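You operate a simulated robot arm through the tools that you are given. There is no shell and no other tool. Be economical: measure what you need, move in short steps, check, and stop when the job is done.

You are at the controls of a simulated robot arm. One attempt, no reset.

JOB
Put the card box on the page on the top of the dining table.

It is judged by the outcome, as a careful person would: the job done as asked, and still so three seconds after it is handed in. It fails if anything else is knocked over, pushed out of place, dropped, spilled or broken.

ROBOT AND FRAMES
A 6-joint arm with a two-finger parallel gripper, fixed in place. Base frame: the origin is at the foot of the arm, x ahead of it, y to its left, z up; the work surface is at about z = 0.74. Readings come in m, degrees, newtons and seconds.
With the tool pointing down near the work surface it reaches from about 0.2 to 0.64 m from the base axis. Its first joint turns from -66.0 to 66.0 degrees. Payload 2.7 kg.
The tool frame sits at the grasp point between the pads (the TCP): z along the fingers, y along the line on which they close. The tips reach 0.023 m beyond it. Largest opening 0.094 m; finger width 0.038, thickness 0.01; the body of the gripper, 0.054 by 0.096 m, starts 0.039 m behind the TCP.
Orientation is told as [roll, pitch, yaw] about the base's x, y, z axes, in that order, counted from this pose: with the fingers straight down and closing along the base's y, the tool's x points along the base's -x, its y along +y and its z along -z.

CONTROLS
- The arm moves only by the tool play_rows. Its argument "increments" is a list that holds one entry, the list of rows, each a list of 7 numbers: the shift along the base's x, y, z in cm, then the turn, a rotation vector about the base's x, y, z in degrees, then the gripper command, from -1 (fully open) to 1 (shut), values between in proportion. In form: [[[tx, ty, tz, ax, ay, az, hand], ...]]. A call has 1 to 10 rows; each row shifts and turns the commanded pose from where the row before left it. Each row takes 0.2 s and may step no farther than 0.05 m and 8.6 degrees from the row before; otherwise, or with a gripper value out of range, the whole call is refused. A pose out of reach is approached as far as the arm can. The call stops where the force on the tool passes 40 N (or 10 N more than at its start, if that is more) or the arm is blocked; 0.2 s more then pass. The fingers move at their own pace (about 0.045 m/s each) and stop on an object; they squeeze with about 36 N. The grip force told is the motor's: it shows also when the fingers shut on nothing. Time passes only in rows, and 0.2 s behind the last, so rows that do not move let the fingers close. It gives the time, the measured TCP pose, the force on the tool (base axes), the opening and the grip force at its end, in the units of the frame above (readings bear some noise), and new pictures: "pictures" is both (left out), scene, wrist or none.
- Cameras (640 x 400 px; columns grow to the right, rows downward): "scene" is fixed at [0.0857, -0.4362, 1.3992]; the picture's right is [0.84, -0.54, 0.00], its down [-0.35, -0.55, -0.76] and it looks along [0.41, 0.64, -0.65] (base axes); focal length 344 px, centre (320, 200). "wrist" rides on the gripper at [-0.039, 0, -0.044] in the tool frame; the picture's right is [0.00, -1.00, 0.00], its down [0.97, 0.00, -0.24] and it looks along [0.24, 0.00, 0.97] (tool axes); focal length 218 px, centre (320, 200).
- measure_at(camera, pixels): for up to 12 pixels [column, row] of the newest picture of that camera ("zoom" is the newest enlarged one), the place [x, y, z] in the base frame of the surface seen there, good to about 0.002 m, but the place of the scene camera against the robot may be out by one fixed shift of up to 0.025 m in any direction. It takes no simulated time.
- zoom(camera, box): a new picture of the part [left, top, right, bottom] of that camera's present view, enlarged. It takes no simulated time.
- sign_off(): hands the job in; it is judged then, once.

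Go step by step. Measure first, check grasps and placings, and put right what went wrong. The budget is 60 turns and 120 pictures, counting those below and the enlarged ones. Unless the task says otherwise, let go and move clear before handing in, and close with one line.

The tools are called after ">>>" as a command line: name --argument value ..., lists and objects as JSON in quotes. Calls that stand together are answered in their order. play_rows: Moves the arm, as the interface text tells. Its arguments: {"type":"object","properties":{"increments":{"type":"array"},"pictures":{"type":"string","enum":["both","scene","wrist","none"]}},"required":["increments"]} The other tools are called the same way: measure_at (camera, pixels) gives the place of the surface under pixels of a picture; zoom (camera, box) takes an enlarged picture of a part of a camera's view; sign_off () hands the job in.

At the start:

```text
time_s: 0.0
eef_pos: [0.333, 0.0838, 1.0345]
tcp_rot: [0.0, 0.0, -0.1]
contact_force: [0.6, 0.2, -0.1]
finger_gap: 0.0939
finger_force: 0.0
```

scene: 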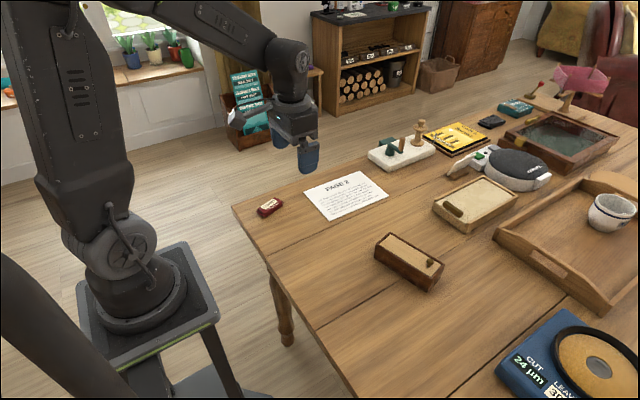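
wrist: 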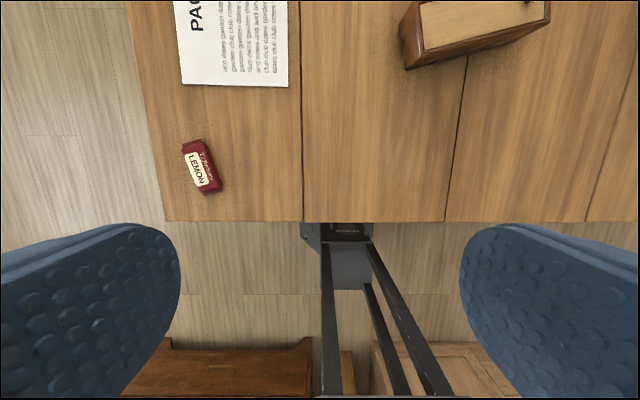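

The scene shows a page at (345,195), a small red "LEMON" item at (270,207), a brown box at (409,261) and other things. I'll zoom in to work out which one is the card box.

>>> zoom --camera "scene" --box '[230, 160, 450, 300]'

>>> zoom --camera "scene" --box '[360, 70, 640, 250]'

>>> zoom --camera "wrist" --box '[140, 0, 560, 220]'

```text
2.86 times, centred on (340, 230) of scene
```

zoom: 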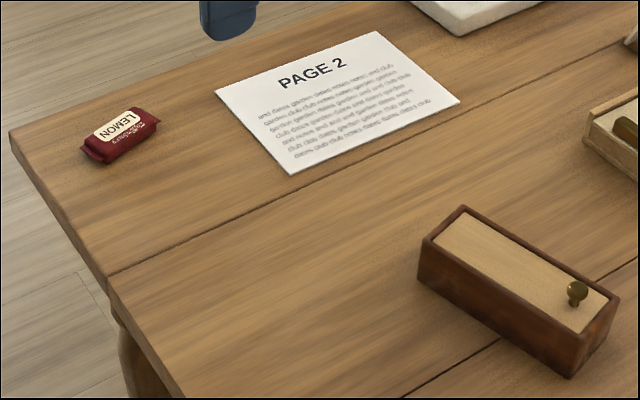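

```text
2.22 times, centred on (500, 160) of scene
```

zoom: 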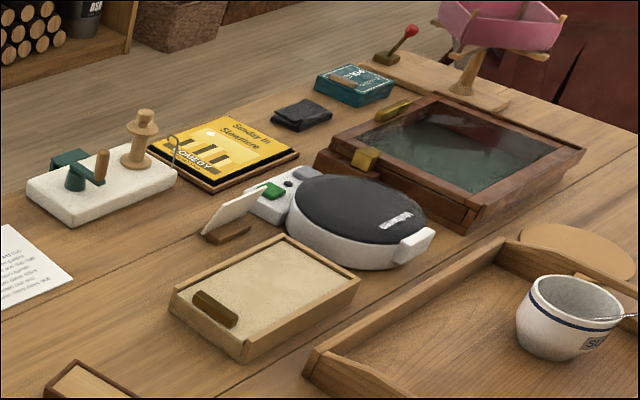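

```text
1.52 times, centred on (350, 110) of wrist
```

zoom: 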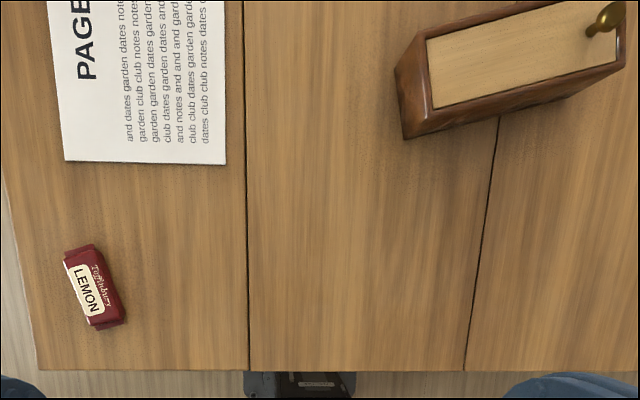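

The brown lidded box with a knob is one candidate and the teal box at (515,107) is another. I'll look closer at both and measure where they are.

>>> measure_at --camera "scene" --pixels '[[515, 105], [490, 122], [387, 237], [443, 264], [376, 250], [435, 290], [432, 260], [410, 250], [305, 191], [361, 171], [388, 195], [330, 220]]'

>>> zoom --camera "scene" --box '[470, 80, 560, 136]'

>>> zoom --camera "scene" --box '[360, 160, 530, 300]'

```text
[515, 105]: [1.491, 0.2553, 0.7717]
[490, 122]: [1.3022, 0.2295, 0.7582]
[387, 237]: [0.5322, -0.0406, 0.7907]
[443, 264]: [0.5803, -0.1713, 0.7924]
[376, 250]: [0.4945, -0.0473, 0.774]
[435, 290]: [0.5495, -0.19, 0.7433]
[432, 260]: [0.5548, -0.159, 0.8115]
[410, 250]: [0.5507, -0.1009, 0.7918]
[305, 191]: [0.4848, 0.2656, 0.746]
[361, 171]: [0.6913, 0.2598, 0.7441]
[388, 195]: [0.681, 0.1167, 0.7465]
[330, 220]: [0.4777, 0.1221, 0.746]
```

```text
7.11 times, centred on (515, 108) of scene
```

zoom: 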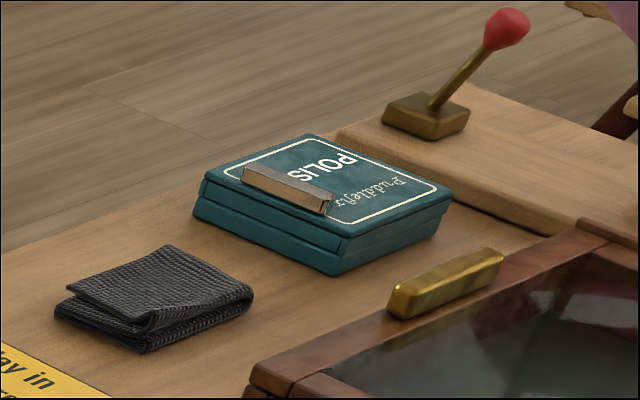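

```text
2.86 times, centred on (445, 230) of scene
```

zoom: 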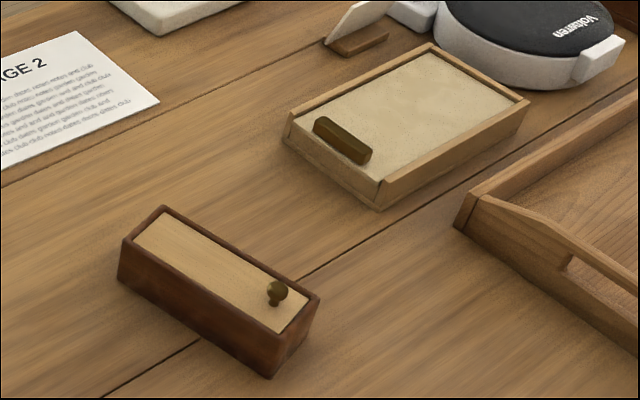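

The teal box is a polish tin, out of reach. The remaining candidates are the brown box and the shallow box, so I'll measure the shallow one and the outline of the brown one.

>>> measure_at --camera "scene" --pixels '[[437, 207], [477, 178], [518, 190], [463, 228], [454, 211], [463, 231]]'

>>> measure_at --camera "wrist" --pixels '[[427, 40], [415, 8], [406, 66], [548, 20], [470, 20], [527, 3], [530, 22], [184, 80], [286, 85], [287, 5], [177, 5], [210, 165]]'

```text
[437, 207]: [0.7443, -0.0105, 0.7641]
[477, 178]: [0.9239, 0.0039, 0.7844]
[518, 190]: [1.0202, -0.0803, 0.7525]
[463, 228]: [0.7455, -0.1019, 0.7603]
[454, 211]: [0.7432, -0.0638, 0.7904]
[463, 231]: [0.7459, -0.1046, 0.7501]
```

```text
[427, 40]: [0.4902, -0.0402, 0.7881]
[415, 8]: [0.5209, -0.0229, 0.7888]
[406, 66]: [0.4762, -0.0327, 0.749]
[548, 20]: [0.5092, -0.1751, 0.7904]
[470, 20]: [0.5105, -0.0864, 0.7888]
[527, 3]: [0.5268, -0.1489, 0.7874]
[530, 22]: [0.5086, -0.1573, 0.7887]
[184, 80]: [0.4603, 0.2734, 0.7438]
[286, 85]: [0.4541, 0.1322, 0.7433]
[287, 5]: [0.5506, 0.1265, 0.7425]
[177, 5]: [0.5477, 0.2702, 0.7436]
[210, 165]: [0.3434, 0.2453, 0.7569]
```

The shallow box is out of reach at x ≥ 0.72, so the brown lidded box is the card box. The scene camera reads about (+0.024, -0.009) off against the wrist, so I'll move above the box for a wrist view.

>>> play_rows --increments '[[[2.8, -3.07, -1, 0, 0, 0, -1], [2.8, -3.07, -1, 0, 0, 0, -1], [2.8, -3.07, -1, 0, 0, 0, -1], [2.8, -3.07, -1, 0, 0, 0, -1], [2.8, -3.07, -1, 0, 0, 0, -1], [2.8, -3.07, -1, 0, 0, 0, -1], [0, 0, 0, 0, 0, 0, -1]]]' --pictures "wrist"

```text
time_s: 1.6
eef_pos: [0.4996, -0.1027, 0.9768]
tcp_rot: [-0.1, 0.0, -0.1]
contact_force: [1.0, -0.8, -0.3]
finger_gap: 0.094
finger_force: 0.0
```

wrist: 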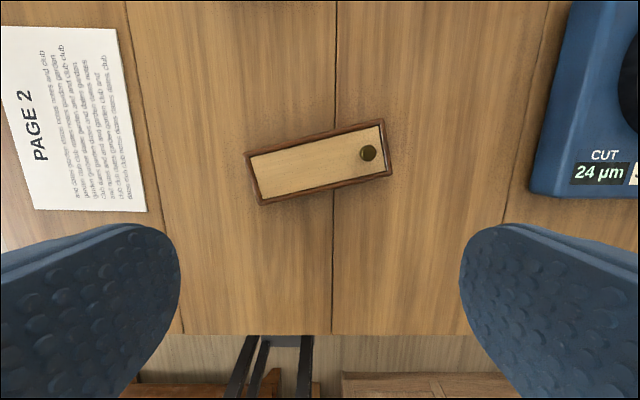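

>>> measure_at --camera "wrist" --pixels '[[248, 155], [260, 203], [390, 175], [382, 126], [368, 153], [318, 164], [2, 28], [115, 31], [145, 211], [36, 208]]'

>>> zoom --camera "wrist" --box '[230, 110, 410, 220]'

```text
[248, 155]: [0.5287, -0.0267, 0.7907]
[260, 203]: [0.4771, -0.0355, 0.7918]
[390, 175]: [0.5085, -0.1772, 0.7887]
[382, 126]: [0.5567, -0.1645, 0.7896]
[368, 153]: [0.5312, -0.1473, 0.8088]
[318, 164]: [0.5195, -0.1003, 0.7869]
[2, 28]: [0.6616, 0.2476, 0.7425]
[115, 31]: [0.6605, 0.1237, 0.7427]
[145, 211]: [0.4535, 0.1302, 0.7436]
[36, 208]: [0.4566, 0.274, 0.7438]
```

```text
3.56 times, centred on (320, 165) of wrist
```

zoom: 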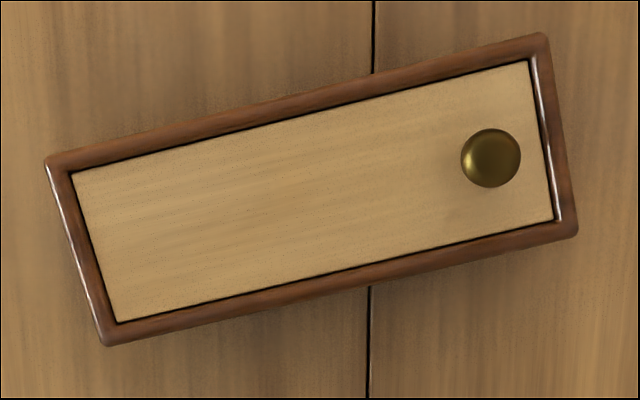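

From the wrist view the box is centred at (0.518, -0.101), with its short axis at 12° from x, about 0.05 wide, and its top at 0.79. I'll turn -78° so the fingers close across the short side, and centre above it.

>>> play_rows --increments '[[[0.18, 0.02, -0.7, 0, 0, -7.8, -1], [0.18, 0.02, -0.7, 0, 0, -7.8, -1], [0.18, 0.02, -0.7, 0, 0, -7.8, -1], [0.18, 0.02, -0.7, 0, 0, -7.8, -1], [0.18, 0.02, -0.7, 0, 0, -7.8, -1], [0.18, 0.02, -0.7, 0, 0, -7.8, -1], [0.18, 0.02, -0.7, 0, 0, -7.8, -1], [0.18, 0.02, -0.7, 0, 0, -7.8, -1], [0.18, 0.02, -0.7, 0, 0, -7.8, -1], [0.18, 0.02, -0.7, 0, 0, -7.8, -1]]]'

```text
time_s: 3.8
eef_pos: [0.5183, -0.0979, 0.9036]
tcp_rot: [0.0, 0.0, -78.1]
contact_force: [-0.6, -1.5, -0.2]
finger_gap: 0.0939
finger_force: 0.1
```

scene: 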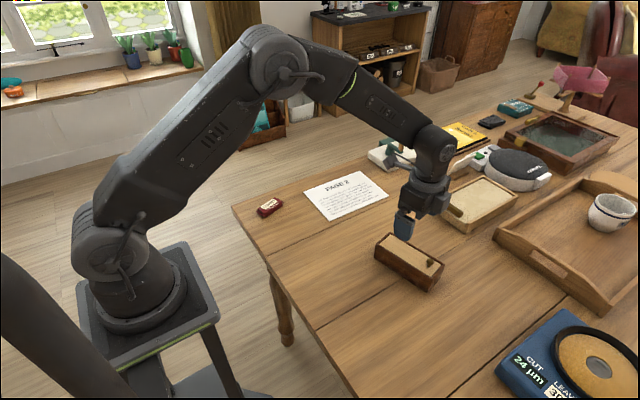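
wrist: 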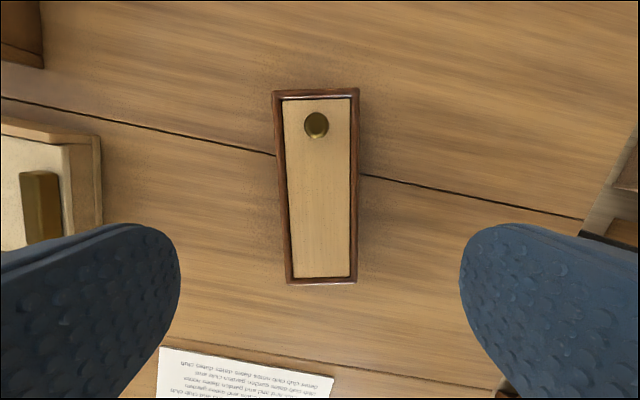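

The fingers line up with the box, which sits in the middle of the wrist picture near column 318. Now I'll go down to about z 0.782.

>>> play_rows --increments '[[[0, -0.25, -2, 0, 0, 0, -1], [0, 0, -2, 0, 0, 0, -1], [0, 0, -2, 0, 0, 0, -1], [0, 0, -2, 0, 0, 0, -1], [0, 0, -2, 0, 0, 0, -1], [0, 0, -1, 0, 0, 0, -1], [0, 0, -1, 0, 0, 0, -1], [0, 0, 0, 0, 0, 0, -1]]]'

```text
time_s: 5.6
eef_pos: [0.5204, -0.1006, 0.7836]
tcp_rot: [-0.1, 0.1, -78.0]
contact_force: [0.0, 0.5, 0.0]
finger_gap: 0.094
finger_force: 0.1
```

scene: 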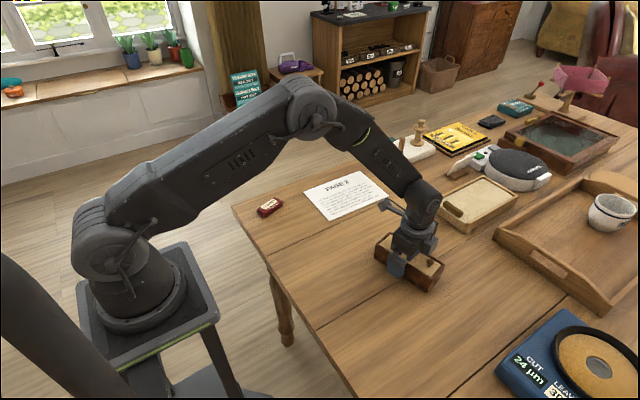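
wrist: 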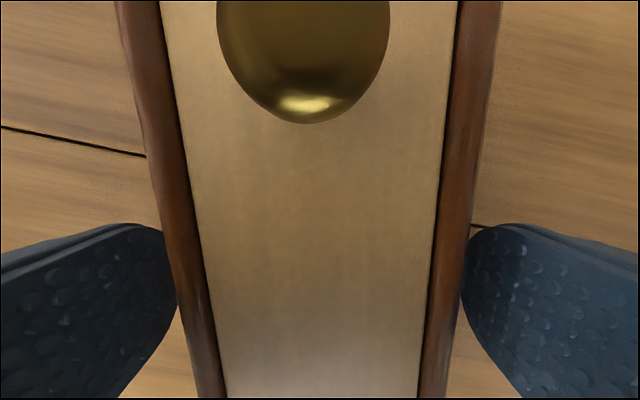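

The fingers straddle the box with no contact. I'll close them now.

>>> play_rows --increments '[[[0, 0, 0, 0, 0, 0, 1], [0, 0, 0, 0, 0, 0, 1], [0, 0, 0, 0, 0, 0, 1], [0, 0, 0, 0, 0, 0, 1], [0, 0, 0, 0, 0, 0, 1]]]' --pictures "wrist"

```text
time_s: 6.8
eef_pos: [0.5189, -0.101, 0.7839]
tcp_rot: [-0.1, 0.0, -78.1]
contact_force: [-0.1, 0.2, 1.1]
finger_gap: 0.0594
finger_force: 35.6
```

wrist: 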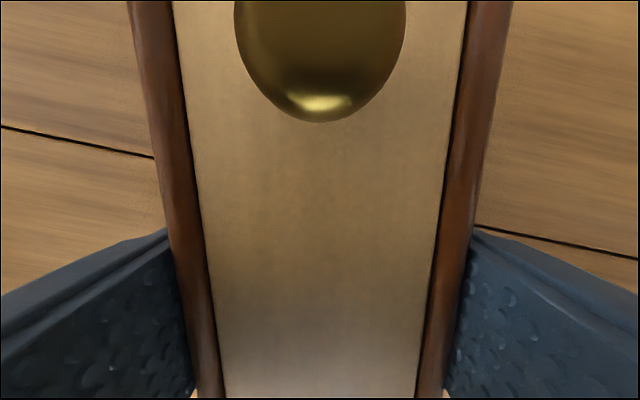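

The grip holds at a 0.059 gap and 36 N. I'll lift gently.

>>> play_rows --increments '[[[0, 0, 0.5, 0, 0, 0, 1], [0, 0, 1, 0, 0, 0, 1], [0, 0, 1.5, 0, 0, 0, 1], [0, 0, 1.5, 0, 0, 0, 1], [0, 0, 1.5, 0, 0, 0, 1], [0, 0, 1.5, 0, 0, 0, 1], [0, 0, 1.5, 0, 0, 0, 1], [0, 0, 1, 0, 0, 0, 1], [0, 0, 0, 0, 0, 0, 1]]]'

```text
time_s: 8.8
eef_pos: [0.5205, -0.1016, 0.8865]
tcp_rot: [-0.1, 0.0, -78.0]
contact_force: [0.3, 0.4, -2.8]
finger_gap: 0.0597
finger_force: 35.7
```

scene: 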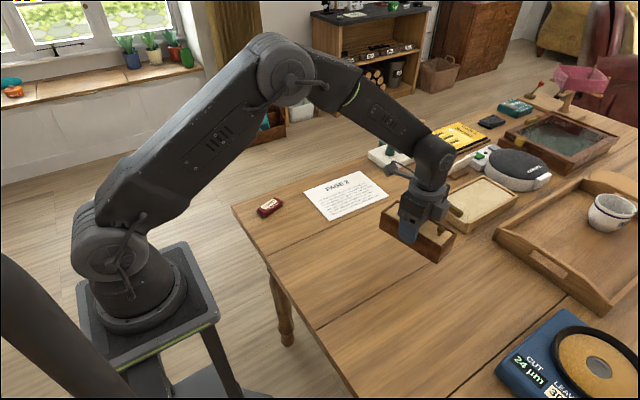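
wrist: 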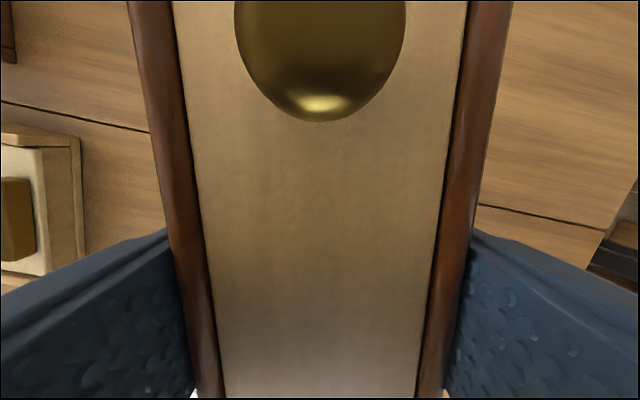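

The lift was clean and level. I'll carry it over the page centre, about (0.557, 0.198), turning +76° so its long side runs along the page's long side.

>>> play_rows --increments '[[[0.36, 2.99, 0, 0, 0, 7.6, 1], [0.36, 2.99, 0, 0, 0, 7.6, 1], [0.36, 2.99, 0, 0, 0, 7.6, 1], [0.36, 2.99, 0, 0, 0, 7.6, 1], [0.36, 2.99, 0, 0, 0, 7.6, 1], [0.36, 2.99, 0, 0, 0, 7.6, 1], [0.36, 2.99, 0, 0, 0, 7.6, 1], [0.36, 2.99, 0, 0, 0, 7.6, 1], [0.36, 2.99, 0, 0, 0, 7.6, 1], [0.36, 2.99, 0, 0, 0, 7.6, 1]]]'

```text
time_s: 11.0
eef_pos: [0.5558, 0.1982, 0.8867]
tcp_rot: [0.0, 0.0, -1.8]
contact_force: [0.2, 0.5, -2.8]
finger_gap: 0.0594
finger_force: 36.1
```

scene: 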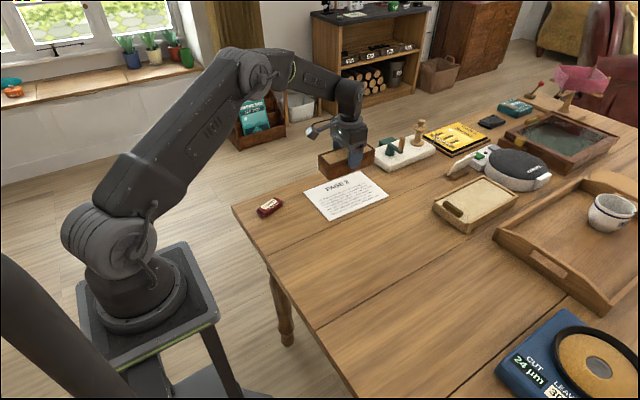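
wrist: 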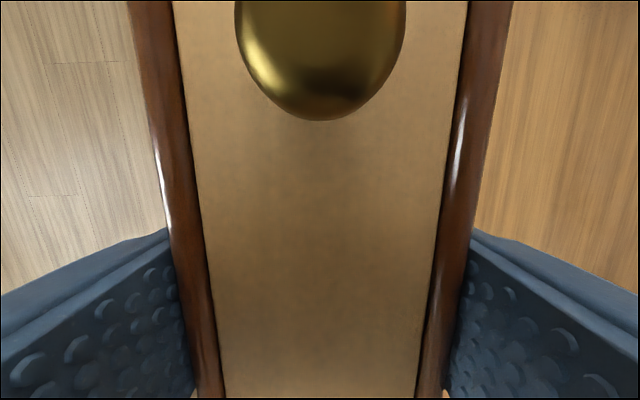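

The box is over the page. Before lowering I'll check the clearance to the white block at (372,155).

>>> measure_at --camera "scene" --pixels '[[371, 158], [390, 170], [375, 152], [350, 170], [373, 163]]'

>>> play_rows --increments '[[[0, 0, -1.5, 0, 0, 0, 1], [0, 0, -1.5, 0, 0, 0, 1], [0, 0, -1, 0, 0, 0, 1]]]' --pictures "scene"

```text
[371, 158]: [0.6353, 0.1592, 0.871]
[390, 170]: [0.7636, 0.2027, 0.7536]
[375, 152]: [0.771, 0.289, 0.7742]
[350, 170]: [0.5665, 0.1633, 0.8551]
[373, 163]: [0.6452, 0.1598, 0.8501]
```

```text
time_s: 11.8
eef_pos: [0.5551, 0.1978, 0.8448]
tcp_rot: [0.0, 0.0, -2.1]
contact_force: [-0.1, -0.2, -2.3]
finger_gap: 0.0597
finger_force: 36.3
```

scene: 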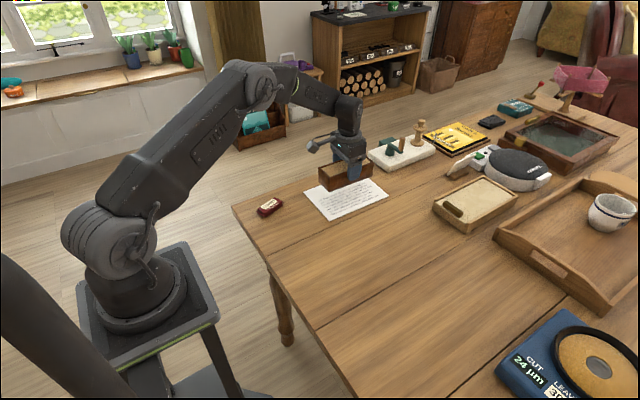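

The white block is at x of about 0.74 true and the box end at about 0.63, so there is plenty of room. I'll lower to just above contact, then slowly.

>>> play_rows --increments '[[[0, 0, -1.5, 0, 0, 0, 1], [0, 0, -1.5, 0, 0, 0, 1], [0, 0, -1.5, 0, 0, 0, 1], [0, 0, -0.7, 0, 0, 0, 1], [0, 0, -0.4, 0, 0, 0, 1], [0, 0, -0.3, 0, 0, 0, 1], [0, 0, -0.1, 0, 0, 0, 1], [0, 0, 0, 0, 0, 0, 1]]]'

```text
time_s: 13.6
eef_pos: [0.5566, 0.1983, 0.7869]
tcp_rot: [0.2, -0.4, -2.0]
contact_force: [-1.2, -2.3, 21.1]
finger_gap: 0.0597
finger_force: 36.0
```

scene: 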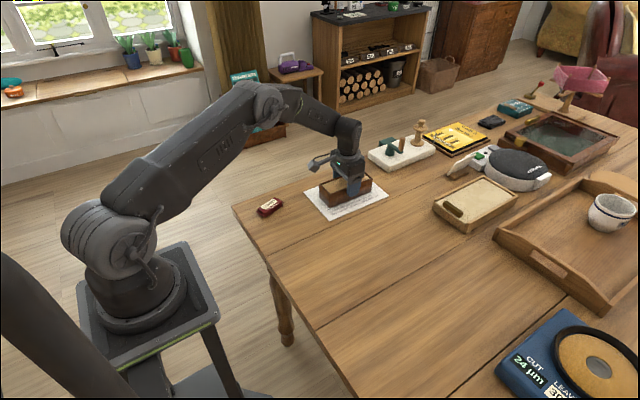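
wrist: 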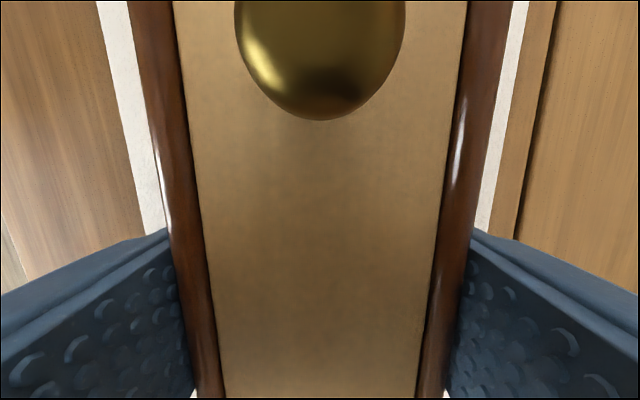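

The box is resting on the page, with 21 N on the tool. I'll ease up slightly, open, then rise.

>>> play_rows --increments '[[[0, 0, 0.25, 0, 0, 0, 1], [0, 0, 0, 0, 0, 0, -0.3], [0, 0, 0, 0, 0, 0, -1], [0, 0, 0, 0, 0, 0, -1], [0, 0, 0, 0, 0, 0, -1], [0, 0, 1, 0, 0, 0, -1], [0, 0, 3, 0, 0, 0, -1], [0, 0, 3, 0, 0, 0, -1], [0, 0, 3, 0, 0, 0, -1], [-3, 0, 3, 0, 0, 0, -1]]]'

```text
time_s: 15.8
eef_pos: [0.5276, 0.1989, 0.918]
tcp_rot: [-0.1, 0.1, -1.9]
contact_force: [-0.2, 0.0, -1.0]
finger_gap: 0.0939
finger_force: 0.0
```

scene: 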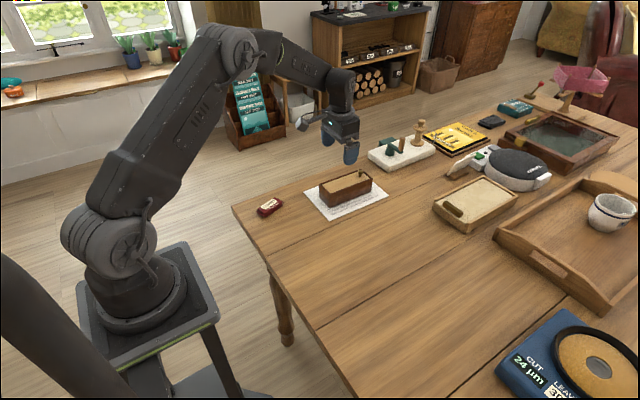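
wrist: 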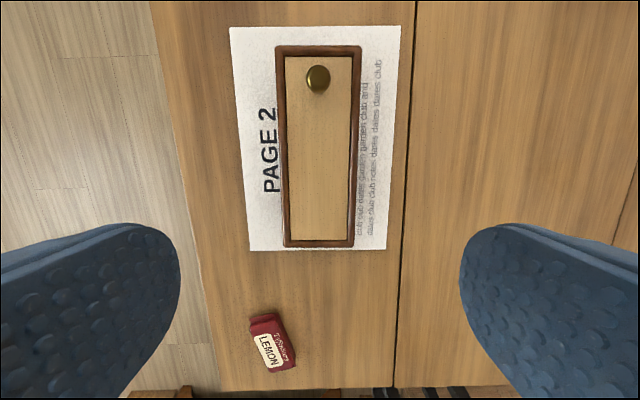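

The wrist view shows the box flat and wholly inside the page. The gripper is clear and nothing else has moved, so I'm handing in.

>>> sign_off

```text
The job is handed in.
```

The card box is now lying flat on the page on the dining table, with the gripper open and clear of it; I took the brown lidded box with the brass knob to be the card box.
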